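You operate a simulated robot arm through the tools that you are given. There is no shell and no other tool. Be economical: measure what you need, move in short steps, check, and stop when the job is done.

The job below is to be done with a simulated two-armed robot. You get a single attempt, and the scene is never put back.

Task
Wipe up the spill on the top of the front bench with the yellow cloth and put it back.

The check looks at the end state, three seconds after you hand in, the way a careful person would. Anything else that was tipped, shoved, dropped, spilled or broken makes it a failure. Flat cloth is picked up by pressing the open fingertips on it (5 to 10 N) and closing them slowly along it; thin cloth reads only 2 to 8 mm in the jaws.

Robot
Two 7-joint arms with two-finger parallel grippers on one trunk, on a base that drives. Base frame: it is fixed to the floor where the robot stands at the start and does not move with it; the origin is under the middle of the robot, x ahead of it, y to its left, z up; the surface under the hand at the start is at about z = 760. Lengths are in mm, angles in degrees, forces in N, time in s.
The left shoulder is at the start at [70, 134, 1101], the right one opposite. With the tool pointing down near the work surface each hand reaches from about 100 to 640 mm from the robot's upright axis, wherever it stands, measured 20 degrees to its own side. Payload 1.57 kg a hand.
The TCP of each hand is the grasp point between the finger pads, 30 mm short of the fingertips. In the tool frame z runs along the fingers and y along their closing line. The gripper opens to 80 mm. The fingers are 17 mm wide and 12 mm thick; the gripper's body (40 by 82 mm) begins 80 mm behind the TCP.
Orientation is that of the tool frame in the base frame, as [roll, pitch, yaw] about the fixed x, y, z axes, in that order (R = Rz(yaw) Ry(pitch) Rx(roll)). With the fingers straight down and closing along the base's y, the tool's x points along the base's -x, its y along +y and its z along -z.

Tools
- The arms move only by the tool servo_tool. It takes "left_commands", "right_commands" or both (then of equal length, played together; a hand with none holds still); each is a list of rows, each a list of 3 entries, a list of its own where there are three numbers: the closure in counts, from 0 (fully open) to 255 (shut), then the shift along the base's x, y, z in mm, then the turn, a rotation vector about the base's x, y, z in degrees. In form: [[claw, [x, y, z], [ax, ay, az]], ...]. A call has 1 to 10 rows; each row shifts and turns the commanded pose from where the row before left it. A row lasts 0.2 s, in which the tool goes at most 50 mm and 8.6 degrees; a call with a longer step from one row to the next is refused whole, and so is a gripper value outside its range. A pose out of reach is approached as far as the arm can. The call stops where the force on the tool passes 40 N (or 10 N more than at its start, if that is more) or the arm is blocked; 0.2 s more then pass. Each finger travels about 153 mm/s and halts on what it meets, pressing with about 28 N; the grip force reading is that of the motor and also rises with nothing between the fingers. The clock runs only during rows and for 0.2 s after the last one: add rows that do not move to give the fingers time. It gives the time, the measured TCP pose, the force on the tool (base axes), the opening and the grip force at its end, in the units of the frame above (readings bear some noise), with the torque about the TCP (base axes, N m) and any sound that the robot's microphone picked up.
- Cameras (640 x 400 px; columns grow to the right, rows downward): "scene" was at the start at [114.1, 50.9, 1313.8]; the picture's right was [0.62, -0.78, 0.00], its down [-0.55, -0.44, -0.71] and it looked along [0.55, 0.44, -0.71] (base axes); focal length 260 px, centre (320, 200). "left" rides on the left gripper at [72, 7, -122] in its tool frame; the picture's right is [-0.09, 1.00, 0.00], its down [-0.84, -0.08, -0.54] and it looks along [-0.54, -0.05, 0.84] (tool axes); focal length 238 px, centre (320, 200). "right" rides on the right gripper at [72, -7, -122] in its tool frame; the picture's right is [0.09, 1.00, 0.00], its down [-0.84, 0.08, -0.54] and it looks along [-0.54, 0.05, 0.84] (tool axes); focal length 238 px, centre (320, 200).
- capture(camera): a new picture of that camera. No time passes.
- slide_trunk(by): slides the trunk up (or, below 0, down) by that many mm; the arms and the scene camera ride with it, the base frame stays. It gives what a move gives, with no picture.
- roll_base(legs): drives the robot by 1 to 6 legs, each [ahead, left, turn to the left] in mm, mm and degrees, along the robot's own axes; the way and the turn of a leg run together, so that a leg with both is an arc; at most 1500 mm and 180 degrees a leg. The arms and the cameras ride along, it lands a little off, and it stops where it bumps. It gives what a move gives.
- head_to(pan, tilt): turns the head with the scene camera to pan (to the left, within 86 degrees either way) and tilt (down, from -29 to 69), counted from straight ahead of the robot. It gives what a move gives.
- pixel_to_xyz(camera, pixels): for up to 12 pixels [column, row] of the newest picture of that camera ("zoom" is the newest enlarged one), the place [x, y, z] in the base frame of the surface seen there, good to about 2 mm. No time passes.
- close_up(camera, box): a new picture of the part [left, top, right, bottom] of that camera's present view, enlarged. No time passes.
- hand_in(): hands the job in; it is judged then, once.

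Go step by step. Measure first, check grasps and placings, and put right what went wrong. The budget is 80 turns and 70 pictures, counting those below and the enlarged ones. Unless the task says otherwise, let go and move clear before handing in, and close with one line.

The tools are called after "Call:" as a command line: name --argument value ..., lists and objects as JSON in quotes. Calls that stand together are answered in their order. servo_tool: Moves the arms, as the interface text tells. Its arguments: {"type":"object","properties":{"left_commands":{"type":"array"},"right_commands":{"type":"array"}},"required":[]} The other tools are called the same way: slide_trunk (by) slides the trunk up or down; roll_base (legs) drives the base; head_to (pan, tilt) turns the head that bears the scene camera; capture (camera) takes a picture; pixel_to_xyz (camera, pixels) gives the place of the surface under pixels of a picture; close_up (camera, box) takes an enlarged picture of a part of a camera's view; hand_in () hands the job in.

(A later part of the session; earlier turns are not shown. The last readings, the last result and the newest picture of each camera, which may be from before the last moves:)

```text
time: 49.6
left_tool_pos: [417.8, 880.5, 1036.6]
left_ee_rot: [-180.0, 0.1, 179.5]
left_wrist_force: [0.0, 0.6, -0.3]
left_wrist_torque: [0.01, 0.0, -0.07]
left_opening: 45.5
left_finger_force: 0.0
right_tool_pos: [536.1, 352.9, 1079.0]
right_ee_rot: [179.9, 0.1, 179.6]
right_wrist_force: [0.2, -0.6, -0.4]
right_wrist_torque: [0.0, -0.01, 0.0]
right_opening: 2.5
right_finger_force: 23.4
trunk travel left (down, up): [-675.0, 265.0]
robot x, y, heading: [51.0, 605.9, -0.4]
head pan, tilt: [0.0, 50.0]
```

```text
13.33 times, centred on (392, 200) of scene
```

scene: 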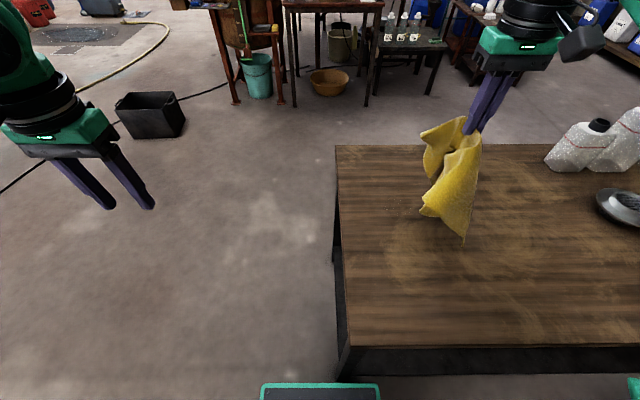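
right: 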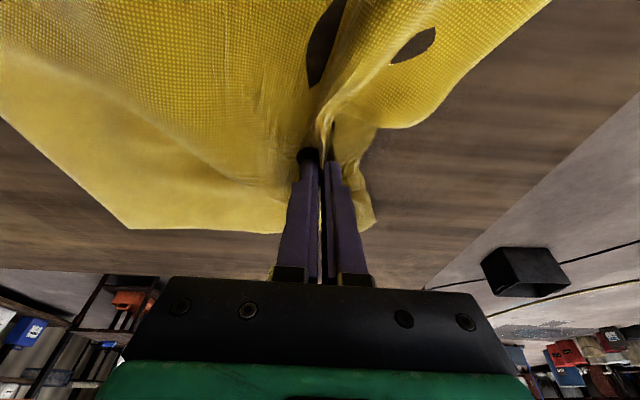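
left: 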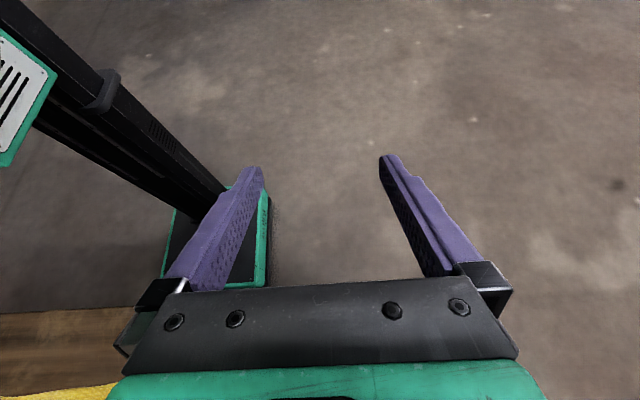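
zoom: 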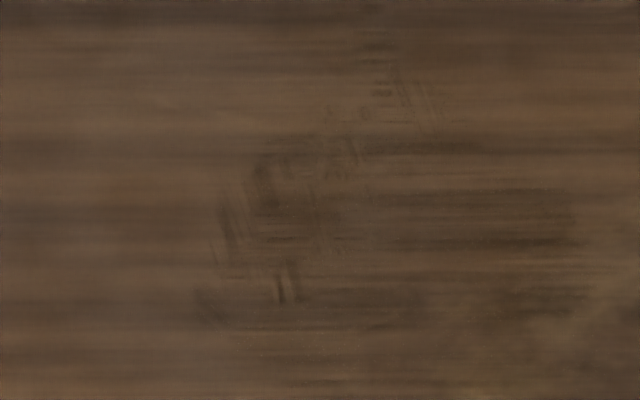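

Most is gone, but faint damp streaks remain (zoom (195–440, 80–320)). I'll locate them and wipe again.

Call:
pixel_to_xyz --camera "zoom" --pixels '[[200, 300], [235, 220], [285, 285], [265, 170], [350, 150], [385, 80], [435, 110], [340, 230], [560, 200], [540, 300]]'

```text
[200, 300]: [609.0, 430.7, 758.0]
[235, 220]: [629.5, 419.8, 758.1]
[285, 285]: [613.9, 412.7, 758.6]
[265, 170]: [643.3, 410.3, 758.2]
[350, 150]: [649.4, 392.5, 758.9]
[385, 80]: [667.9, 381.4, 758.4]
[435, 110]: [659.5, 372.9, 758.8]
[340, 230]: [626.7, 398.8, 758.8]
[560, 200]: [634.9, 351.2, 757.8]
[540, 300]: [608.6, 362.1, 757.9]
```

Streaks lie in x 605–670, y 370–432. I'll lower the cloth back onto that area with the fingers tilted 24° outward.

Call:
servo_tool --right_commands '[[255, [5, 7, -35], [0, -8, 0]], [255, [5, 7, -35], [0, -8, 0]], [255, [10, 7, -35], [0, -8, 0]], [255, [15, 7, -35], [0, 0, 0]], [255, [15, 7, -35], [0, 0, 0]], [255, [15, 7, -35], [0, 0, 0]], [255, [20, 5, -35], [0, 0, 0]], [255, [20, 0, -20], [0, 0, 0]], [255, [0, 0, 0], [0, 0, 0]]]'

Call:
capture --camera "scene"

```text
time: 51.6
left_tool_pos: [417.7, 881.7, 1037.4]
left_ee_rot: [-179.9, 0.1, 179.5]
left_wrist_force: [0.4, -0.2, 0.6]
left_wrist_torque: [-0.03, 0.02, 0.03]
left_opening: 45.2
left_finger_force: 0.0
right_tool_pos: [644.1, 402.9, 814.3]
right_ee_rot: [179.9, 24.2, 179.7]
right_wrist_force: [0.5, 0.7, 1.1]
right_wrist_torque: [-0.01, 0.01, -0.01]
right_opening: 2.6
right_finger_force: 23.2
trunk travel left (down, up): [-675.0, 265.0]
robot x, y, heading: [49.2, 608.1, -0.4]
head pan, tilt: [0.0, 50.0]
```

```text
45 pictures are left
```

scene: 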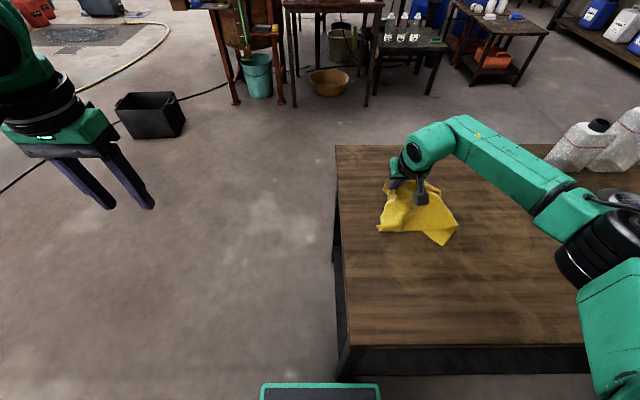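

Cloth is bunched under the hand at (644, 403). Pressing down gradually.

Call:
servo_tool --right_commands '[[255, [0, 0, -8], [0, 0, 0]], [255, [0, 0, -6], [0, 0, 0]], [255, [0, 0, -3], [0, 0, 0]], [255, [0, 0, -2], [0, 0, 0]], [255, [0, 0, -1.5], [0, 0, 0]]]'

```text
time: 52.9
left_tool_pos: [417.2, 881.6, 1037.5]
left_ee_rot: [179.9, 0.1, 179.5]
left_wrist_force: [-0.4, 0.0, 0.5]
left_wrist_torque: [0.02, -0.03, -0.01]
left_opening: 45.4
left_finger_force: 0.2
right_tool_pos: [642.6, 401.5, 794.6]
right_ee_rot: [179.9, 24.2, 179.5]
right_wrist_force: [0.7, -1.3, 4.4]
right_wrist_torque: [-0.06, -0.09, -0.05]
right_opening: 2.2
right_finger_force: 23.8
trunk travel left (down, up): [-675.0, 265.0]
robot x, y, heading: [52.3, 604.0, -0.7]
head pan, tilt: [0.0, 50.0]
```

4.4 N; a little more and then strokes across x 590–657, y 365–437.

Call:
servo_tool --right_commands '[[255, [12, 0, -1.3], [0, 0, 0]], [255, [0, -18, 0], [0, 0, 0]], [255, [0, -18, 0], [0, 0, 0]], [255, [0, 18, 0], [0, 0, 0]], [255, [0, 18, 0], [0, 0, 0]], [255, [-6, 18, 0], [0, 0, 0]], [255, [-6, 14, 0], [0, 0, 0]], [255, [0, -18, 0], [0, 0, 0]], [255, [0, -18, 0], [0, 0, 0]], [255, [0, -18, 0], [0, 0, 0]]]'

Call:
servo_tool --right_commands '[[255, [-11, -15, 0], [0, 0, 0]], [255, [0, 18, 0], [0, 0, 0]], [255, [0, 18, 0], [0, 0, 0]], [255, [0, 18, 0], [0, 0, 0]], [255, [0, 18, 0], [0, 0, 0]], [255, [-11, 0, 0], [0, 0, 0]], [255, [0, -18, 0], [0, 0, 0]], [255, [0, -18, 0], [0, 0, 0]], [255, [0, -18, 0], [0, 0, 0]], [255, [0, -18, 0], [0, 0, 0]]]'

Call:
servo_tool --right_commands '[[255, [-11, 0, 0], [0, 0, 0]], [255, [0, 18, 0], [0, 0, 0]], [255, [0, 18, 0], [0, 0, 0]], [255, [0, 18, 0], [0, 0, 0]], [255, [0, 18, 0], [0, 0, 0]], [255, [-11, 0, 0], [0, 0, 0]], [255, [0, -18, 0], [0, 0, 0]], [255, [0, -18, 0], [0, 0, 0]], [255, [0, -18, 0], [0, 0, 0]], [255, [0, -18, 0], [0, 0, 0]]]'

Call:
servo_tool --right_commands '[[255, [-11, 0, 0], [0, 0, 0]], [255, [0, 18, 0], [0, 0, 0]], [255, [0, 18, 0], [0, 0, 0]], [255, [0, 18, 0], [0, 0, 0]], [255, [0, 18, 0], [0, 0, 0]], [255, [18, 0, 0], [0, 0, 0]], [255, [18, 0, 0], [0, 0, 0]], [255, [18, 0, 0], [0, 0, 0]], [255, [0, -10, 0], [0, 0, 0]], [255, [-18, 0, 0], [0, 0, 0]]]'

```text
time: 55.0
left_tool_pos: [417.3, 882.0, 1037.0]
left_ee_rot: [180.0, 0.1, 179.6]
left_wrist_force: [0.1, 0.7, -0.1]
left_wrist_torque: [0.01, 0.0, 0.0]
left_opening: 45.6
left_finger_force: 0.1
right_tool_pos: [641.3, 377.7, 794.5]
right_ee_rot: [179.8, 24.1, 179.6]
right_wrist_force: [0.0, 1.1, 2.0]
right_wrist_torque: [0.0, -0.04, 0.02]
right_opening: 2.4
right_finger_force: 23.4
trunk travel left (down, up): [-675.0, 265.0]
robot x, y, heading: [52.7, 604.8, -0.3]
head pan, tilt: [0.0, 50.0]
```

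```text
time: 57.2
left_tool_pos: [417.2, 882.5, 1037.7]
left_ee_rot: [-179.9, 0.2, 179.5]
left_wrist_force: [0.1, -0.1, -0.4]
left_wrist_torque: [0.02, -0.02, 0.05]
left_opening: 45.7
left_finger_force: 0.0
right_tool_pos: [620.1, 365.8, 793.8]
right_ee_rot: [179.9, 24.3, 179.5]
right_wrist_force: [-0.9, 1.6, 5.5]
right_wrist_torque: [0.03, 0.02, 0.04]
right_opening: 2.2
right_finger_force: 23.9
trunk travel left (down, up): [-675.0, 265.0]
robot x, y, heading: [50.2, 603.6, -0.3]
head pan, tilt: [0.0, 50.0]
```

```text
time: 59.5
left_tool_pos: [416.8, 881.8, 1038.8]
left_ee_rot: [-179.9, 0.2, 179.6]
left_wrist_force: [0.3, 0.3, -0.4]
left_wrist_torque: [-0.02, 0.0, -0.01]
left_opening: 45.5
left_finger_force: 0.1
right_tool_pos: [597.7, 364.5, 793.0]
right_ee_rot: [179.7, 24.3, 179.5]
right_wrist_force: [-0.2, 3.3, 6.9]
right_wrist_torque: [0.15, 0.04, -0.04]
right_opening: 2.4
right_finger_force: 24.2
trunk travel left (down, up): [-675.0, 265.0]
robot x, y, heading: [47.5, 608.2, -0.6]
head pan, tilt: [0.0, 50.0]
```

```text
time: 61.6
left_tool_pos: [418.0, 881.3, 1037.8]
left_ee_rot: [-179.9, 0.1, 179.5]
left_wrist_force: [-0.3, -0.2, 0.3]
left_wrist_torque: [0.0, 0.0, 0.02]
left_opening: 45.4
left_finger_force: 0.0
right_tool_pos: [623.0, 425.5, 793.5]
right_ee_rot: [179.8, 24.1, 179.5]
right_wrist_force: [0.4, 0.6, 1.1]
right_wrist_torque: [0.01, -0.02, -0.03]
right_opening: 1.9
right_finger_force: 23.7
trunk travel left (down, up): [-675.0, 265.0]
robot x, y, heading: [49.5, 608.2, -0.5]
head pan, tilt: [0.0, 50.0]
```

Lifting again to inspect the bench.

Call:
servo_tool --right_commands '[[255, [0, -5, 25], [0, 0, 0]], [255, [-10, -10, 35], [0, 8, 0]], [255, [-12, -10, 35], [0, 8, 0]], [255, [-15, -10, 35], [0, 8, 0]], [255, [-15, -10, 35], [0, 0, 0]], [255, [-15, -10, 35], [0, 0, 0]], [255, [-10, -10, 35], [0, 0, 0]], [255, [-10, -10, 35], [0, 0, 0]], [255, [0, 0, 20], [0, 0, 0]], [255, [0, 0, 0], [0, 0, 0]]]'

Call:
capture --camera "scene"

Call:
close_up --camera "scene" --box '[360, 180, 424, 220]'

```text
time: 63.9
left_tool_pos: [418.1, 881.3, 1037.2]
left_ee_rot: [-180.0, 0.2, 179.5]
left_wrist_force: [1.2, -0.6, 0.3]
left_wrist_torque: [-0.05, 0.01, 0.0]
left_opening: 45.2
left_finger_force: 0.2
right_tool_pos: [536.2, 350.3, 1083.2]
right_ee_rot: [179.8, 0.1, 179.6]
right_wrist_force: [0.8, 0.2, -1.3]
right_wrist_torque: [-0.02, -0.02, 0.01]
right_opening: 2.3
right_finger_force: 24.1
trunk travel left (down, up): [-675.0, 265.0]
robot x, y, heading: [46.2, 607.6, -0.5]
head pan, tilt: [0.0, 50.0]
```

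```text
44 pictures are left
```

scene: 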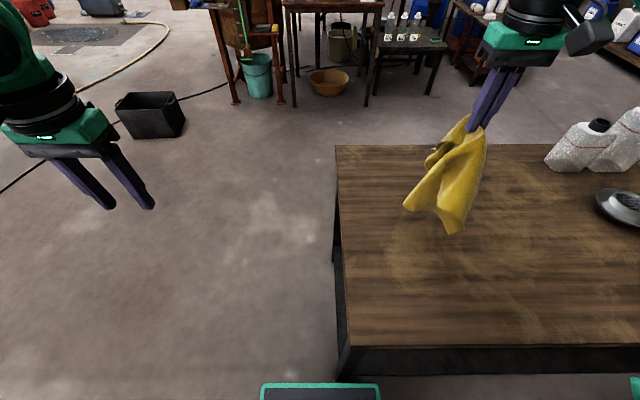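

```text
10.00 times, centred on (392, 200) of scene
```

zoom: 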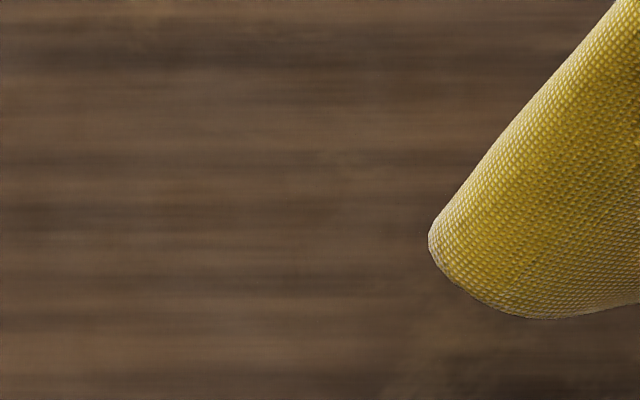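

The wiped area looks clean. Now to bring the cloth back: raise the trunk 60 mm so the hanging cloth is well clear, then drive right so the hand is over the cloth's original right edge.

Call:
slide_trunk --by 60

Call:
roll_base --legs '[[0, -190, 0.4], [0, -180, 0]]'

Call:
capture --camera "scene"

```text
time: 64.8
left_tool_pos: [418.7, 880.7, 1096.5]
left_ee_rot: [180.0, 0.1, 179.5]
left_wrist_force: [0.3, -0.3, 0.0]
left_wrist_torque: [0.0, 0.0, 0.02]
left_opening: 45.7
left_finger_force: 0.1
right_tool_pos: [536.2, 349.6, 1142.8]
right_ee_rot: [180.0, 0.1, 179.6]
right_wrist_force: [-0.2, -0.8, 0.2]
right_wrist_torque: [-0.01, -0.04, 0.0]
right_opening: 2.1
right_finger_force: 24.0
trunk travel left (down, up): [-735.0, 205.0]
robot x, y, heading: [50.5, 599.5, -0.6]
head pan, tilt: [0.0, 50.0]
```

```text
time: 67.5
left_tool_pos: [415.7, 512.3, 1095.7]
left_ee_rot: [-179.8, 0.1, 179.7]
left_wrist_force: [0.8, 0.8, 0.5]
left_wrist_torque: [-0.01, 0.04, 0.0]
left_opening: 45.3
left_finger_force: 0.1
right_tool_pos: [535.0, -18.9, 1142.7]
right_ee_rot: [-179.9, 0.2, 179.8]
right_wrist_force: [0.1, -0.4, -1.3]
right_wrist_torque: [-0.02, 0.01, 0.01]
right_opening: 2.3
right_finger_force: 23.5
trunk travel left (down, up): [-735.0, 205.0]
robot x, y, heading: [49.3, 236.0, -0.3]
head pan, tilt: [0.0, 50.0]
```

```text
42 pictures are left
```

scene: 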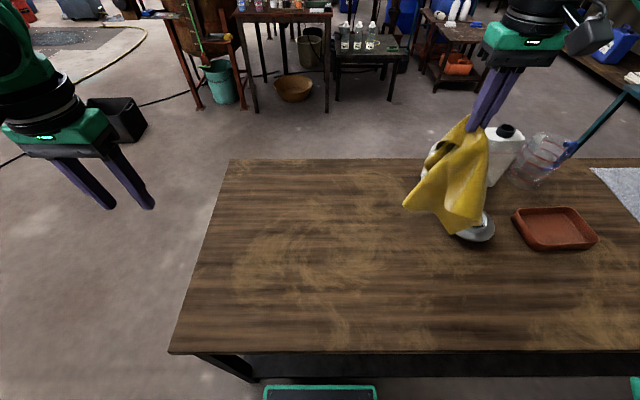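

The cloth hangs left of the strainer. Measuring its hanging shape and checking the wiped bench area.

Call:
pixel_to_xyz --camera "scene" --pixels '[[468, 228], [450, 232], [408, 205], [440, 200], [484, 200], [466, 120], [480, 160], [420, 170]]'

Call:
close_up --camera "scene" --box '[220, 160, 380, 260]'

```text
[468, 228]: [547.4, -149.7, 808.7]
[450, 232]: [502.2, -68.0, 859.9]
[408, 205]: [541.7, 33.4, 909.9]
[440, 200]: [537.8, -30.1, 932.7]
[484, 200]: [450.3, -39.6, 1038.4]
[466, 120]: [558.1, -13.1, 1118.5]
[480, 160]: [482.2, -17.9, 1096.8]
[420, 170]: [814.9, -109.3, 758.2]
```

```text
4.00 times, centred on (300, 210) of scene
```

zoom: 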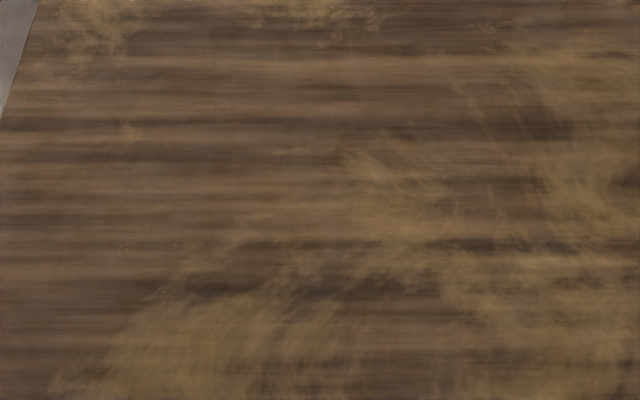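

Tiny specks near zoom (120,245), (140,235), (178,217) and faint lines near (475,110) and (545,220); locating these.

Call:
pixel_to_xyz --camera "zoom" --pixels '[[120, 247], [140, 240], [178, 217], [162, 205], [475, 110], [545, 220]]'

Call:
close_up --camera "scene" --box '[240, 200, 288, 230]'

Call:
close_up --camera "scene" --box '[325, 175, 373, 205]'

```text
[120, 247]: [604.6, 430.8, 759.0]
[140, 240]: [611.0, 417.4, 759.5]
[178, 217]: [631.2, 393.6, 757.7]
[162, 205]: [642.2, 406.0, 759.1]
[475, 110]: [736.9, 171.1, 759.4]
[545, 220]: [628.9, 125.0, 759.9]
```

```text
13.33 times, centred on (264, 215) of scene
```

zoom: 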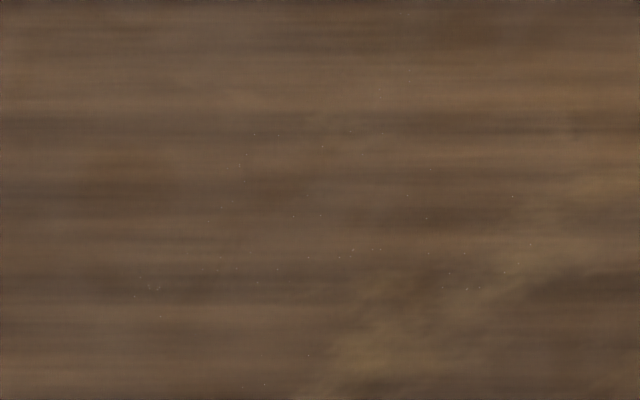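

```text
13.33 times, centred on (349, 190) of scene
```

zoom: 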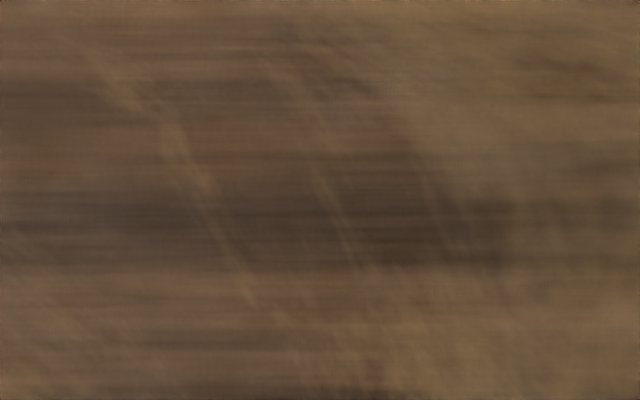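

The lines are wood grain, but the former spill area still shows a sparse dust of tiny glints. I'll go back for one firmer pass.

Call:
roll_base --legs '[[0, 185, 0.3], [0, 185, 0]]'

Call:
slide_trunk --by -60

Call:
servo_tool --right_commands '[[255, [5, 7, -35], [0, -8, 0]], [255, [5, 7, -35], [0, -8, 0]], [255, [10, 7, -35], [0, -8, 0]], [255, [15, 7, -35], [0, 0, 0]], [255, [15, 7, -35], [0, 0, 0]], [255, [15, 7, -35], [0, 0, 0]], [255, [20, 5, -35], [0, 0, 0]], [255, [20, 0, -30], [0, 0, 0]], [255, [0, 0, -10], [0, 0, 0]], [255, [0, 0, -3], [0, 0, 0]]]'

```text
time: 70.2
left_tool_pos: [409.8, 883.4, 1097.2]
left_ee_rot: [179.9, 0.1, -179.5]
left_wrist_force: [0.0, -0.2, -0.6]
left_wrist_torque: [0.05, -0.01, 0.03]
left_opening: 45.3
left_finger_force: 0.1
right_tool_pos: [535.7, 355.9, 1143.2]
right_ee_rot: [179.8, 0.1, -179.4]
right_wrist_force: [0.2, -0.1, 1.0]
right_wrist_torque: [0.02, 0.01, 0.02]
right_opening: 2.5
right_finger_force: 23.9
trunk travel left (down, up): [-735.0, 205.0]
robot x, y, heading: [45.7, 606.9, 0.4]
head pan, tilt: [0.0, 50.0]
```

```text
time: 71.2
left_tool_pos: [409.3, 885.9, 1038.3]
left_ee_rot: [-179.9, 0.2, -179.5]
left_wrist_force: [-0.1, -0.8, -0.5]
left_wrist_torque: [-0.02, -0.04, -0.02]
left_opening: 45.7
left_finger_force: 0.0
right_tool_pos: [537.0, 357.2, 1083.1]
right_ee_rot: [179.8, 0.1, -179.4]
right_wrist_force: [-0.3, -0.3, -0.4]
right_wrist_torque: [0.01, -0.01, 0.01]
right_opening: 2.1
right_finger_force: 24.3
trunk travel left (down, up): [-675.0, 265.0]
robot x, y, heading: [44.4, 603.8, 0.7]
head pan, tilt: [0.0, 50.0]
```

```text
time: 73.4
left_tool_pos: [409.6, 885.6, 1037.5]
left_ee_rot: [180.0, 0.1, -179.5]
left_wrist_force: [-0.8, 1.1, 0.0]
left_wrist_torque: [-0.05, 0.04, -0.06]
left_opening: 45.5
left_finger_force: 0.1
right_tool_pos: [642.5, 404.7, 796.4]
right_ee_rot: [-179.8, 24.1, -179.4]
right_wrist_force: [0.7, -1.5, 2.6]
right_wrist_torque: [0.05, -0.06, 0.0]
right_opening: 2.3
right_finger_force: 23.5
trunk travel left (down, up): [-675.0, 265.0]
robot x, y, heading: [47.1, 607.0, 0.5]
head pan, tilt: [0.0, 50.0]
```

Contact at 2.6 N; pressing more and rubbing.

Call:
servo_tool --right_commands '[[255, [12, 0, -2], [0, 0, 0]], [255, [0, -18, -1.5], [0, 0, 0]], [255, [0, -18, 0], [0, 0, 0]], [255, [0, 18, 0], [0, 0, 0]], [255, [0, 18, 0], [0, 0, 0]], [255, [0, 18, 0], [0, 0, 0]], [255, [-9, 14, 0], [0, 0, 0]], [255, [0, -18, 0], [0, 0, 0]], [255, [0, -18, 0], [0, 0, 0]], [255, [0, -18, 0], [0, 0, 0]]]'

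Call:
servo_tool --right_commands '[[255, [-9, -18, 0], [0, 0, 0]], [255, [0, 18, 0], [0, 0, 0]], [255, [0, 18, 0], [0, 0, 0]], [255, [0, 18, 0], [0, 0, 0]], [255, [0, 18, 0], [0, 0, 0]], [255, [-9, 0, 0], [0, 0, 0]], [255, [0, -18, 0], [0, 0, 0]], [255, [0, -18, 0], [0, 0, 0]], [255, [0, -18, 0], [0, 0, 0]], [255, [0, -18, 0], [0, 0, 0]]]'

Call:
servo_tool --right_commands '[[255, [-9, 0, 0], [0, 0, 0]], [255, [0, 18, 0], [0, 0, 0]], [255, [0, 18, 0], [0, 0, 0]], [255, [0, 18, 0], [0, 0, 0]], [255, [0, 18, 0], [0, 0, 0]], [255, [-9, 0, 0], [0, 0, 0]], [255, [0, -18, 0], [0, 0, 0]], [255, [0, -18, 0], [0, 0, 0]], [255, [0, -18, 0], [0, 0, 0]], [255, [0, -18, 0], [0, 0, 0]]]'

Call:
servo_tool --right_commands '[[255, [-9, 0, 0], [0, 0, 0]], [255, [0, 18, 0], [0, 0, 0]], [255, [0, 18, 0], [0, 0, 0]], [255, [0, 18, 0], [0, 0, 0]], [255, [0, 18, 0], [0, 0, 0]], [255, [-9, 0, 0], [0, 0, 0]], [255, [0, -18, 0], [0, 0, 0]], [255, [0, -18, 0], [0, 0, 0]], [255, [0, -18, 0], [0, 0, 0]], [255, [0, -18, 0], [0, 0, 0]]]'

```text
time: 75.6
left_tool_pos: [405.1, 890.3, 1039.3]
left_ee_rot: [-179.7, 0.3, -179.4]
left_wrist_force: [-0.1, 0.6, 0.1]
left_wrist_torque: [-0.01, 0.01, -0.02]
left_opening: 45.6
left_finger_force: 0.2
right_tool_pos: [643.8, 386.7, 794.6]
right_ee_rot: [-179.8, 24.3, -179.2]
right_wrist_force: [-0.7, 8.4, 23.4]
right_wrist_torque: [0.43, -0.06, 0.04]
right_opening: 2.4
right_finger_force: 23.8
trunk travel left (down, up): [-675.0, 265.0]
robot x, y, heading: [46.2, 603.6, 0.5]
head pan, tilt: [0.0, 50.0]
```

```text
time: 77.8
left_tool_pos: [406.7, 889.8, 1037.7]
left_ee_rot: [-179.7, 0.3, -179.6]
left_wrist_force: [0.8, -0.4, 0.9]
left_wrist_torque: [0.02, -0.03, 0.01]
left_opening: 45.7
left_finger_force: 0.1
right_tool_pos: [622.6, 369.3, 795.6]
right_ee_rot: [-179.8, 24.2, -179.2]
right_wrist_force: [0.4, 7.9, 21.3]
right_wrist_torque: [0.42, -0.12, 0.03]
right_opening: 2.0
right_finger_force: 23.9
trunk travel left (down, up): [-675.0, 265.0]
robot x, y, heading: [46.7, 603.7, 0.9]
head pan, tilt: [0.0, 50.0]
```

```text
time: 80.0
left_tool_pos: [406.7, 888.4, 1038.6]
left_ee_rot: [-179.9, 0.4, -179.5]
left_wrist_force: [0.0, -0.8, 0.7]
left_wrist_torque: [-0.01, 0.03, 0.02]
left_opening: 45.5
left_finger_force: 0.1
right_tool_pos: [606.7, 367.1, 794.5]
right_ee_rot: [-179.7, 24.2, -179.3]
right_wrist_force: [0.0, 5.6, 15.9]
right_wrist_torque: [0.34, -0.1, -0.02]
right_opening: 2.4
right_finger_force: 24.1
trunk travel left (down, up): [-675.0, 265.0]
robot x, y, heading: [45.9, 607.5, 0.5]
head pan, tilt: [0.0, 50.0]
```

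```text
time: 82.2
left_tool_pos: [406.1, 889.5, 1037.7]
left_ee_rot: [-179.7, 0.3, -179.4]
left_wrist_force: [0.3, 0.2, 0.1]
left_wrist_torque: [-0.01, -0.01, 0.0]
left_opening: 45.3
left_finger_force: 0.1
right_tool_pos: [587.7, 366.2, 794.0]
right_ee_rot: [-179.7, 24.5, -179.2]
right_wrist_force: [-0.2, 7.4, 23.7]
right_wrist_torque: [0.48, -0.14, 0.04]
right_opening: 2.3
right_finger_force: 23.5
trunk travel left (down, up): [-675.0, 265.0]
robot x, y, heading: [45.2, 603.2, 0.3]
head pan, tilt: [0.0, 50.0]
```

Firm and even (16–24 N). Two more lines for the near edge, then lift.

Call:
servo_tool --right_commands '[[255, [-9, -8, 0], [0, 0, 0]], [255, [0, 18, 0], [0, 0, 0]], [255, [0, 18, 0], [0, 0, 0]], [255, [0, 18, 0], [0, 0, 0]], [255, [0, 18, 0], [0, 0, 0]], [255, [-10, 5, 0], [0, 0, 0]], [255, [0, -18, 0], [0, 0, 0]], [255, [0, -18, 0], [0, 0, 0]], [255, [0, -18, 0], [0, 0, 0]], [255, [0, -20, 0], [0, 0, 0]]]'

Call:
servo_tool --right_commands '[[255, [0, 0, 25], [0, 0, 0]], [255, [-5, 0, 35], [0, 8, 0]], [255, [-5, 0, 35], [0, 8, 0]], [255, [-5, 0, 35], [0, 8, 0]], [255, [-5, 0, 35], [0, 0, 0]], [255, [-5, 0, 35], [0, 0, 0]], [255, [-5, 0, 35], [0, 0, 0]], [255, [0, 0, 35], [0, 0, 0]], [255, [0, 0, 20], [0, 0, 0]], [255, [0, 0, 0], [0, 0, 0]]]'

Call:
slide_trunk --by 60

Call:
roll_base --legs '[[0, -180, -0.3], [0, -180, 0]]'

Call:
capture --camera "scene"

Call:
close_up --camera "scene" --box '[230, 190, 310, 240]'

```text
time: 84.4
left_tool_pos: [405.2, 889.9, 1038.9]
left_ee_rot: [-179.7, 0.3, -179.6]
left_wrist_force: [-0.3, 0.3, -0.7]
left_wrist_torque: [-0.01, 0.04, -0.01]
left_opening: 45.3
left_finger_force: 0.0
right_tool_pos: [567.1, 362.3, 794.6]
right_ee_rot: [-179.7, 24.5, -179.1]
right_wrist_force: [0.3, 8.7, 26.4]
right_wrist_torque: [0.47, -0.13, 0.08]
right_opening: 2.3
right_finger_force: 24.0
trunk travel left (down, up): [-675.0, 265.0]
robot x, y, heading: [46.2, 602.8, 0.6]
head pan, tilt: [0.0, 50.0]
```

```text
time: 86.6
left_tool_pos: [410.0, 886.7, 1037.7]
left_ee_rot: [-180.0, 0.0, -179.5]
left_wrist_force: [-0.7, -0.2, -0.7]
left_wrist_torque: [-0.01, 0.01, -0.02]
left_opening: 45.5
left_finger_force: 0.0
right_tool_pos: [539.4, 360.1, 1080.5]
right_ee_rot: [180.0, 0.1, -179.4]
right_wrist_force: [-0.5, 0.7, -0.2]
right_wrist_torque: [0.03, -0.01, 0.0]
right_opening: 2.2
right_finger_force: 23.7
trunk travel left (down, up): [-675.0, 265.0]
robot x, y, heading: [45.5, 603.8, 0.5]
head pan, tilt: [0.0, 50.0]
```

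```text
time: 87.6
left_tool_pos: [409.6, 886.5, 1097.4]
left_ee_rot: [180.0, 0.1, -179.5]
left_wrist_force: [0.1, 0.2, -1.2]
left_wrist_torque: [-0.04, 0.01, -0.04]
left_opening: 45.7
left_finger_force: 0.1
right_tool_pos: [539.8, 360.2, 1140.7]
right_ee_rot: [-180.0, 0.1, -179.4]
right_wrist_force: [0.4, -0.1, -0.3]
right_wrist_torque: [-0.01, -0.01, 0.0]
right_opening: 2.1
right_finger_force: 23.4
trunk travel left (down, up): [-735.0, 205.0]
robot x, y, heading: [45.0, 606.0, 0.2]
head pan, tilt: [0.0, 50.0]
```

```text
time: 90.2
left_tool_pos: [412.7, 536.7, 1096.1]
left_ee_rot: [-179.8, 0.0, -179.8]
left_wrist_force: [-0.3, 0.5, 1.1]
left_wrist_torque: [-0.01, -0.02, 0.02]
left_opening: 45.2
left_finger_force: 0.1
right_tool_pos: [537.9, 9.6, 1142.1]
right_ee_rot: [-180.0, 0.1, -179.8]
right_wrist_force: [0.6, -0.3, -0.3]
right_wrist_torque: [-0.03, 0.0, 0.02]
right_opening: 2.2
right_finger_force: 23.7
trunk travel left (down, up): [-735.0, 205.0]
robot x, y, heading: [48.3, 258.2, 0.2]
head pan, tilt: [0.0, 50.0]
```

```text
38 pictures are left
```

scene: 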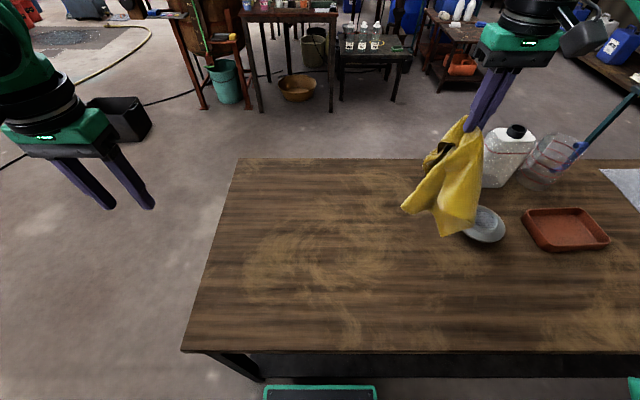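

```text
8.00 times, centred on (270, 215) of scene
```

zoom: 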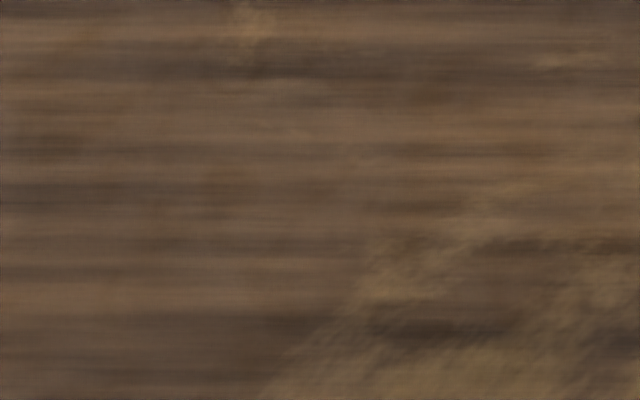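

The bench is now clean. Lowering the hanging cloth so its far edge touches near y ≈ −40.

Call:
servo_tool --right_commands '[[255, [4, -12, -28], [0, 0, 0]], [255, [4, -12, -28], [0, 0, 0]], [255, [4, -12, -28], [0, 0, 0]], [255, [3, -12, -28], [0, 0, 0]], [255, [0, 0, 0], [0, 0, 0]], [255, [0, 0, 0], [0, 0, 0]], [255, [0, 0, 0], [0, 0, 0]]]'

Call:
capture --camera "scene"

Call:
capture --camera "left"

```text
time: 91.8
left_tool_pos: [413.5, 534.2, 1097.8]
left_ee_rot: [179.9, 0.0, -179.8]
left_wrist_force: [-0.1, -0.3, -0.2]
left_wrist_torque: [-0.01, 0.0, -0.02]
left_opening: 45.4
left_finger_force: 0.0
right_tool_pos: [552.2, -41.1, 1029.6]
right_ee_rot: [180.0, 0.1, -179.8]
right_wrist_force: [0.5, 1.1, -0.8]
right_wrist_torque: [0.03, 0.01, -0.01]
right_opening: 2.4
right_finger_force: 23.5
trunk travel left (down, up): [-735.0, 205.0]
robot x, y, heading: [47.1, 256.1, 0.0]
head pan, tilt: [0.0, 50.0]
```

```text
36 pictures are left
```

scene: 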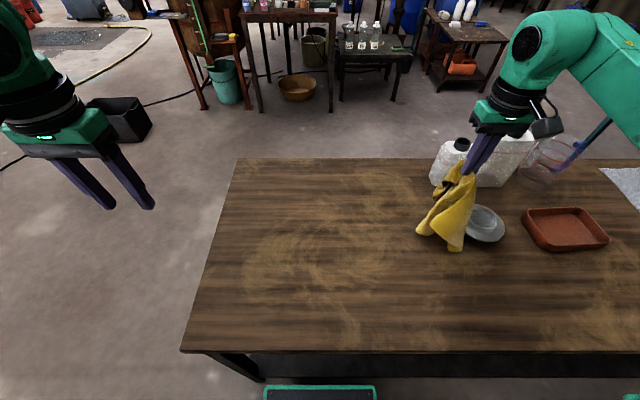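

```text
35 pictures are left
```

left: 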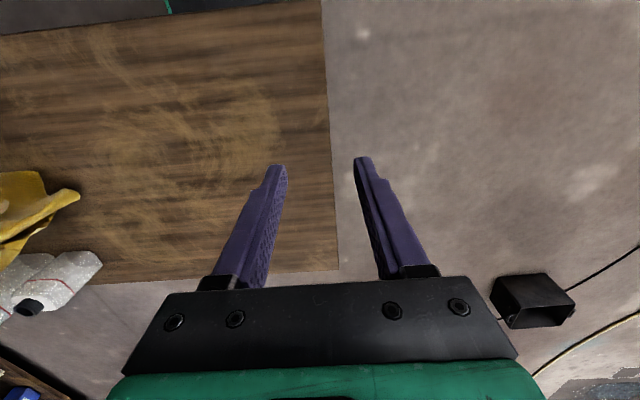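

The cloth's bottom shows at (455,249), near the strainer. Checking its position.

Call:
pixel_to_xyz --camera "scene" --pixels '[[456, 248], [462, 235], [422, 230], [440, 245], [470, 200], [473, 225]]'

Call:
close_up --camera "scene" --box '[390, 140, 550, 260]'

```text
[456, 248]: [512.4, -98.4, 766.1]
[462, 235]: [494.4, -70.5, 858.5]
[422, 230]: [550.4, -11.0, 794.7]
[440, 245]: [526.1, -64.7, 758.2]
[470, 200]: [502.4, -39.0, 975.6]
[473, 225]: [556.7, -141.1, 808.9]
```

```text
3.33 times, centred on (470, 200) of scene
```

zoom: 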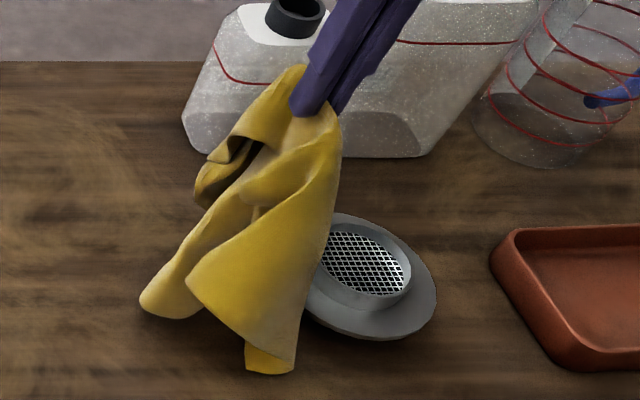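

The lower corners just touch the bench close by the strainer. I'll lay the cloth down by moving in +y along an arc.

Call:
servo_tool --right_commands '[[255, [0, 20, 8], [0, 0, 0]], [255, [0, 20, 2], [0, 0, 0]], [255, [0, 22, -4], [0, 0, 0]], [255, [0, 22, -5], [0, 0, 0]], [255, [0, 22, -6], [0, 0, 0]], [255, [0, 20, -10], [0, 0, 0]], [255, [0, 20, -13], [0, 0, 0]], [255, [0, 18, -16], [0, 0, 0]], [255, [0, 16, -18], [0, 0, 0]], [255, [0, 14, -20], [0, 0, 0]]]'

Call:
capture --camera "scene"

```text
time: 94.0
left_tool_pos: [413.3, 535.4, 1097.9]
left_ee_rot: [-179.9, 0.1, -179.9]
left_wrist_force: [-0.2, 0.6, 0.1]
left_wrist_torque: [-0.04, 0.01, -0.02]
left_opening: 45.5
left_finger_force: 0.0
right_tool_pos: [554.2, 151.1, 946.0]
right_ee_rot: [179.9, 0.1, -179.8]
right_wrist_force: [0.6, 0.4, -0.1]
right_wrist_torque: [-0.01, 0.02, -0.01]
right_opening: 2.1
right_finger_force: 23.6
trunk travel left (down, up): [-735.0, 205.0]
robot x, y, heading: [47.9, 254.7, 0.0]
head pan, tilt: [0.0, 50.0]
```

```text
33 pictures are left
```

scene: 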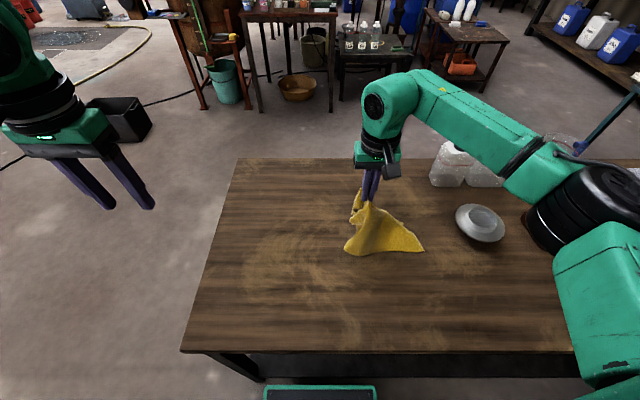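

Laying continues; finishing down to just above the bench at y ≈ 190.

Call:
servo_tool --right_commands '[[255, [0, 10, -22], [0, 0, 0]], [255, [0, 10, -22], [0, 0, 0]], [255, [0, 8, -22], [0, 0, 0]], [255, [0, 6, -22], [0, 0, 0]], [255, [0, 4, -22], [0, 0, 0]], [255, [0, 2, -22], [0, 0, 0]], [255, [0, 0, -14], [0, 0, 0]], [255, [0, 0, 0], [0, 0, 0]]]'

Call:
close_up --camera "scene" --box '[300, 150, 540, 300]'

```text
time: 95.8
left_tool_pos: [413.0, 535.2, 1098.5]
left_ee_rot: [-179.9, 0.1, -179.9]
left_wrist_force: [0.2, 0.4, -0.8]
left_wrist_torque: [-0.03, 0.03, -0.02]
left_opening: 45.3
left_finger_force: 0.0
right_tool_pos: [550.6, 193.5, 800.0]
right_ee_rot: [-180.0, 0.1, -179.9]
right_wrist_force: [0.1, 0.4, 0.5]
right_wrist_torque: [0.01, -0.01, -0.04]
right_opening: 2.2
right_finger_force: 23.9
trunk travel left (down, up): [-735.0, 205.0]
robot x, y, heading: [45.5, 256.3, 0.2]
head pan, tilt: [0.0, 50.0]
```

```text
2.67 times, centred on (420, 225) of scene
```

zoom: 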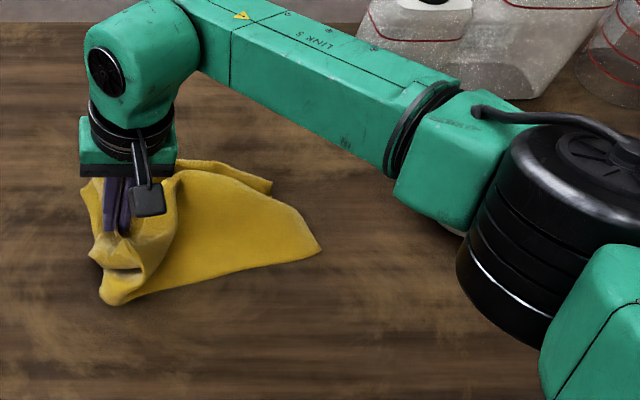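

The cloth is on the bench but gathered. Release, lift, and look from above.

Call:
servo_tool --right_commands '[[230, [0, 0, -4], [0, 0, 0]], [200, [0, 0, 0], [0, 0, 0]], [180, [0, 0, 0], [0, 0, 0]], [180, [0, 0, 15], [0, 0, 0]], [180, [0, 0, 40], [0, 0, 0]], [180, [0, 0, 45], [0, 0, 0]], [180, [-10, 0, 45], [0, 0, 0]], [120, [-20, 0, 40], [0, 0, 0]], [120, [-20, 0, 30], [0, 0, 0]], [120, [-20, 0, 0], [0, 0, 0]]]'

Call:
capture --camera "scene"

Call:
capture --camera "right"

```text
time: 98.0
left_tool_pos: [412.2, 535.5, 1098.1]
left_ee_rot: [180.0, 0.1, -179.8]
left_wrist_force: [-0.1, 0.0, -0.6]
left_wrist_torque: [-0.02, -0.03, 0.0]
left_opening: 45.6
left_finger_force: 0.1
right_tool_pos: [480.2, 193.7, 1012.9]
right_ee_rot: [179.9, 0.1, -179.9]
right_wrist_force: [0.1, -0.8, -0.4]
right_wrist_torque: [-0.01, 0.0, -0.01]
right_opening: 42.3
right_finger_force: 0.0
trunk travel left (down, up): [-735.0, 205.0]
robot x, y, heading: [48.3, 255.1, 0.1]
head pan, tilt: [0.0, 50.0]
```

```text
31 pictures are left
```

scene: 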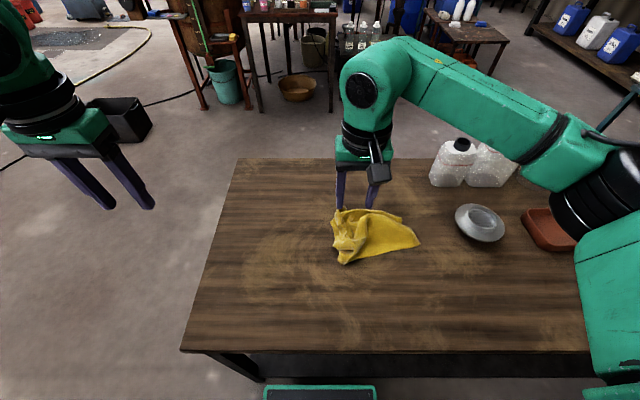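

```text
30 pictures are left
```

right: 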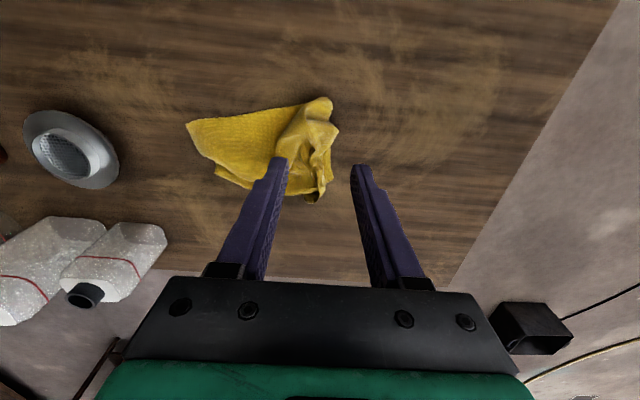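

The cloth lies in a gathered heap from (330,210) to (418,243). I'll look closely and measure corners to spread it out.

Call:
close_up --camera "right" --box '[160, 70, 368, 200]'

Call:
pixel_to_xyz --camera "right" --pixels '[[190, 124], [215, 170], [258, 188], [328, 100], [338, 128], [318, 195], [275, 108], [240, 140], [300, 130], [320, 150]]'

Call:
close_up --camera "scene" --box '[310, 190, 440, 280]'

```text
3.08 times, centred on (264, 135) of right
```

zoom: 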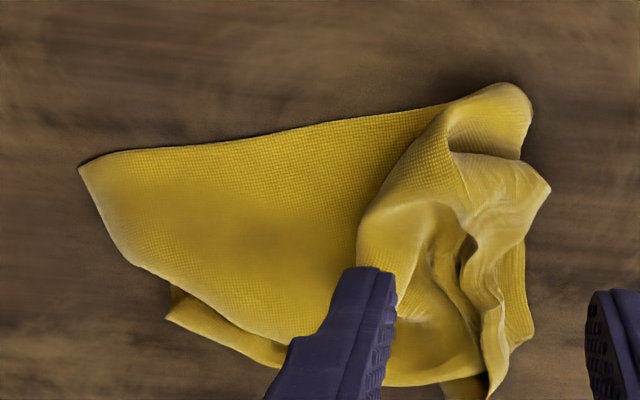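

```text
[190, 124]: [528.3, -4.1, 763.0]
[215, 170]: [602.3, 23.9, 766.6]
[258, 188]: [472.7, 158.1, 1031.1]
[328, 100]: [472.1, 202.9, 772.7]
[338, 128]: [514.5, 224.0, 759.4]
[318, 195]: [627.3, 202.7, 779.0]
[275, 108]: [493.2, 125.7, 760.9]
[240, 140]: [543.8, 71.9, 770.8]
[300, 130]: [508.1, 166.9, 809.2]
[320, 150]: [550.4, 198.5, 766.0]
```

```text
4.44 times, centred on (375, 235) of scene
```

zoom: 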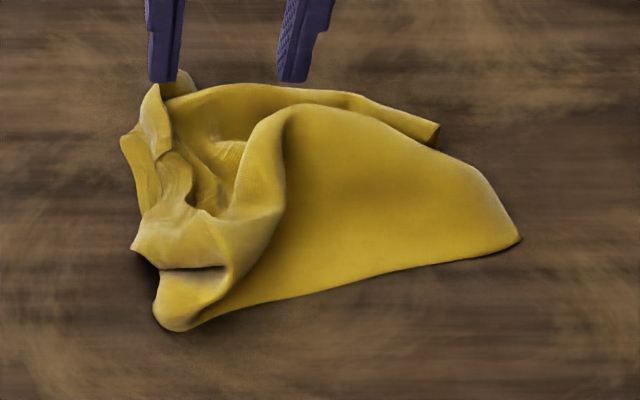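

The near edge runs from corner C (528,−4) to a raised fold near (475,200). I'll spread it with both hands: drive 155 mm right, then put the left hand over the fold and the right over corner C.

Call:
roll_base --legs '[[0, -155, 0]]'

Call:
slide_trunk --by -60

Call:
servo_tool --left_commands '[[60, [9, -25, -15], [0, 0, 0]], [60, [9, -25, -15], [0, 0, 0]], [60, [9, -25, -15], [0, 0, 0]], [60, [9, -25, -15], [0, 0, 0]], [60, [9, -25, -15], [0, 0, 0]], [60, [9, -25, -15], [0, 0, 0]], [60, [9, -25, -15], [0, 0, 0]], [60, [9, -18, -15], [0, 0, 0]]]' --right_commands '[[110, [10, -5, -8], [0, 0, 0]], [110, [10, -5, -8], [0, 0, 0]], [110, [10, -5, -8], [0, 0, 0]], [110, [10, 0, -8], [0, 0, 0]], [110, [10, 0, -8], [0, 0, 0]], [110, [10, 0, -8], [0, 0, 0]], [110, [5, 0, -8], [0, 0, 0]], [110, [0, 0, -8], [0, 0, 0]]]'

Call:
capture --camera "scene"

```text
time: 99.3
left_tool_pos: [412.1, 387.3, 1097.2]
left_ee_rot: [-179.8, 0.1, -179.8]
left_wrist_force: [0.4, 0.4, 0.1]
left_wrist_torque: [0.0, -0.02, 0.0]
left_opening: 45.5
left_finger_force: 0.0
right_tool_pos: [481.9, 46.2, 1012.6]
right_ee_rot: [-179.9, 0.1, -179.7]
right_wrist_force: [-0.2, -0.7, -0.5]
right_wrist_torque: [0.03, -0.01, -0.01]
right_opening: 42.3
right_finger_force: 0.0
trunk travel left (down, up): [-735.0, 205.0]
robot x, y, heading: [50.4, 107.4, 0.3]
head pan, tilt: [0.0, 50.0]
```

```text
time: 100.3
left_tool_pos: [411.6, 386.0, 1038.1]
left_ee_rot: [-179.9, 0.1, -179.7]
left_wrist_force: [-0.2, 0.7, -0.2]
left_wrist_torque: [-0.04, 0.01, 0.01]
left_opening: 45.3
left_finger_force: 0.0
right_tool_pos: [482.5, 44.9, 952.8]
right_ee_rot: [180.0, 0.1, -179.7]
right_wrist_force: [0.2, 0.7, -0.3]
right_wrist_torque: [0.04, 0.0, 0.03]
right_opening: 42.2
right_finger_force: 0.0
trunk travel left (down, up): [-675.0, 265.0]
robot x, y, heading: [46.6, 105.2, 0.4]
head pan, tilt: [0.0, 50.0]
```

```text
time: 102.1
left_tool_pos: [484.8, 192.6, 917.3]
left_ee_rot: [-179.9, -0.1, -179.7]
left_wrist_force: [-0.1, -0.2, -0.6]
left_wrist_torque: [0.02, 0.01, 0.04]
left_opening: 61.1
left_finger_force: 0.0
right_tool_pos: [547.4, 27.8, 889.0]
right_ee_rot: [180.0, 0.0, -179.6]
right_wrist_force: [0.2, -0.5, 0.1]
right_wrist_torque: [0.02, -0.01, 0.01]
right_opening: 45.6
right_finger_force: 0.1
trunk travel left (down, up): [-675.0, 265.0]
robot x, y, heading: [47.1, 105.1, 0.1]
head pan, tilt: [0.0, 50.0]
```

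```text
27 pictures are left
```

scene: 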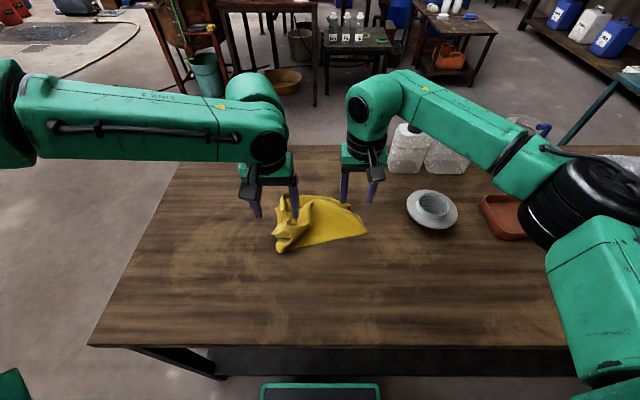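

Both hands are in place above. Checking the fold under the left hand.

Call:
capture --camera "left"

Call:
pixel_to_xyz --camera "scene" --pixels '[[366, 235], [280, 250], [290, 228], [302, 222], [276, 232], [310, 205], [345, 220], [282, 240]]'

```text
26 pictures are left
```

left: 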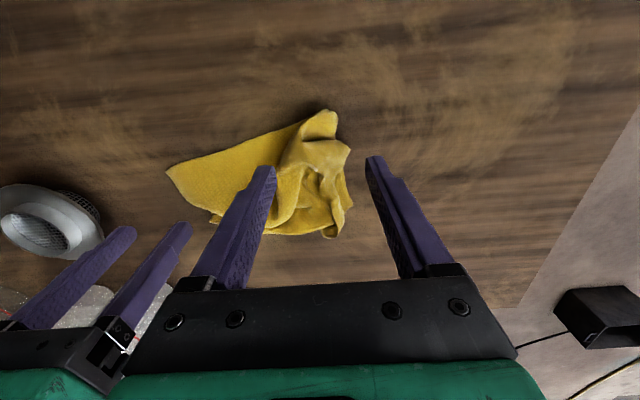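

```text
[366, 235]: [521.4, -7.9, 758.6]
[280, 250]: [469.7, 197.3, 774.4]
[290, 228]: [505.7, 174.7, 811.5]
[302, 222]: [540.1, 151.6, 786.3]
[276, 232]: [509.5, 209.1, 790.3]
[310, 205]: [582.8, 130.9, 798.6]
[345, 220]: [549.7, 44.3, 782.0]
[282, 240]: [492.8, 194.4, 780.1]
```

Lowering both: left astride the fold at (485,192), right near corner C at (532,15).

Call:
servo_tool --left_commands '[[60, [0, 0, -30], [0, 0, 0]], [60, [0, 0, -30], [0, 0, 0]], [60, [0, 0, -25], [0, 0, 0]], [60, [0, 0, -20], [0, 0, 0]], [60, [0, 0, -12], [0, 0, 0]], [60, [0, 0, -5], [0, 0, 0]], [60, [0, 0, 0], [0, 0, 0]]]' --right_commands '[[110, [-5, -4, -25], [0, 0, 0]], [110, [-5, -4, -25], [0, 0, 0]], [110, [-5, -4, -20], [0, 0, 0]], [110, [0, 0, -12], [0, 0, 0]], [110, [0, 0, -8], [0, 0, 0]], [110, [0, 0, -4], [0, 0, 0]], [110, [0, 0, -2], [0, 0, 0]]]'

```text
time: 103.7
left_tool_pos: [471.0, 213.8, 810.4]
left_ee_rot: [-179.9, 0.0, -179.8]
left_wrist_force: [-0.4, -0.9, 0.7]
left_wrist_torque: [0.0, 0.04, 0.01]
left_opening: 61.4
left_finger_force: 0.0
left hand out of reach, approached as far as the arm can: row 3, 4, 5, 6
right_tool_pos: [531.3, 17.0, 792.9]
right_ee_rot: [179.9, 0.1, -179.6]
right_wrist_force: [-0.4, 0.0, -0.4]
right_wrist_torque: [0.03, 0.01, 0.0]
right_opening: 45.5
right_finger_force: 0.1
trunk travel left (down, up): [-675.0, 265.0]
robot x, y, heading: [42.0, 105.4, 0.2]
head pan, tilt: [0.0, 50.0]
```

The left arm stops at (471,214,810). I'll yaw it clockwise 24° and retry.

Call:
servo_tool --left_commands '[[60, [0, 0, 0], [0, 0, -8]], [60, [0, 0, 0], [0, 0, -8]], [60, [0, 0, 0], [0, 0, -8]], [60, [0, 0, 0], [0, 0, -8]], [60, [0, 0, 0], [0, 0, 0]]]'

Call:
close_up --camera "scene" --box '[220, 150, 420, 275]'

```text
time: 104.9
left_tool_pos: [469.5, 214.2, 809.1]
left_ee_rot: [-179.9, 0.1, 148.2]
left_wrist_force: [-0.6, 0.5, 0.6]
left_wrist_torque: [-0.01, -0.02, 0.02]
left_opening: 61.2
left_finger_force: 0.2
right_tool_pos: [531.3, 18.0, 793.0]
right_ee_rot: [179.9, 0.0, -179.8]
right_wrist_force: [0.6, -0.5, 0.8]
right_wrist_torque: [-0.01, -0.01, -0.03]
right_opening: 45.5
right_finger_force: 0.0
trunk travel left (down, up): [-675.0, 265.0]
robot x, y, heading: [43.7, 108.5, 0.3]
head pan, tilt: [0.0, 50.0]
```

```text
3.20 times, centred on (320, 212) of scene
```

zoom: 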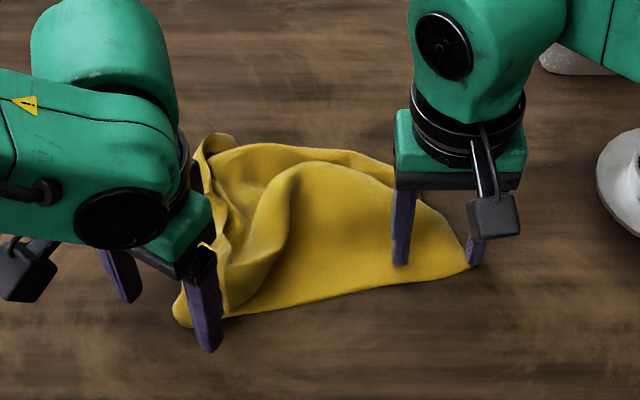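

Yaw accepted. Now moving the left hand over the fold and down.

Call:
servo_tool --left_commands '[[60, [6, -8, 0], [0, 0, 0]], [60, [6, -8, 0], [0, 0, 0]], [60, [2, -4, -5], [0, 0, 0]], [60, [0, 0, -5], [0, 0, 0]], [60, [0, 0, -4], [0, 0, 0]], [60, [0, 0, 0], [0, 0, 0]]]' --right_commands '[[110, [0, 0, 0], [0, 0, 0]], [110, [0, 0, 0], [0, 0, 0]], [110, [0, 0, 0], [0, 0, 0]], [110, [0, 0, -1], [0, 0, 0]], [110, [0, 0, -1], [0, 0, 0]], [110, [0, 0, 0], [0, 0, 0]]]'

```text
time: 106.3
left_tool_pos: [470.3, 213.6, 810.9]
left_ee_rot: [-180.0, 0.2, 148.2]
left_wrist_force: [-0.8, 0.2, 0.1]
left_wrist_torque: [-0.01, 0.0, -0.01]
left_opening: 61.1
left_finger_force: 0.1
left hand out of reach, approached as far as the arm can: row 1, 2, 3, 5
right_tool_pos: [531.3, 16.4, 791.9]
right_ee_rot: [179.9, 0.2, -179.7]
right_wrist_force: [1.5, 0.9, 5.2]
right_wrist_torque: [0.07, 0.01, -0.02]
right_opening: 45.7
right_finger_force: 0.0
trunk travel left (down, up): [-675.0, 265.0]
robot x, y, heading: [48.7, 105.3, 0.1]
head pan, tilt: [0.0, 50.0]
```

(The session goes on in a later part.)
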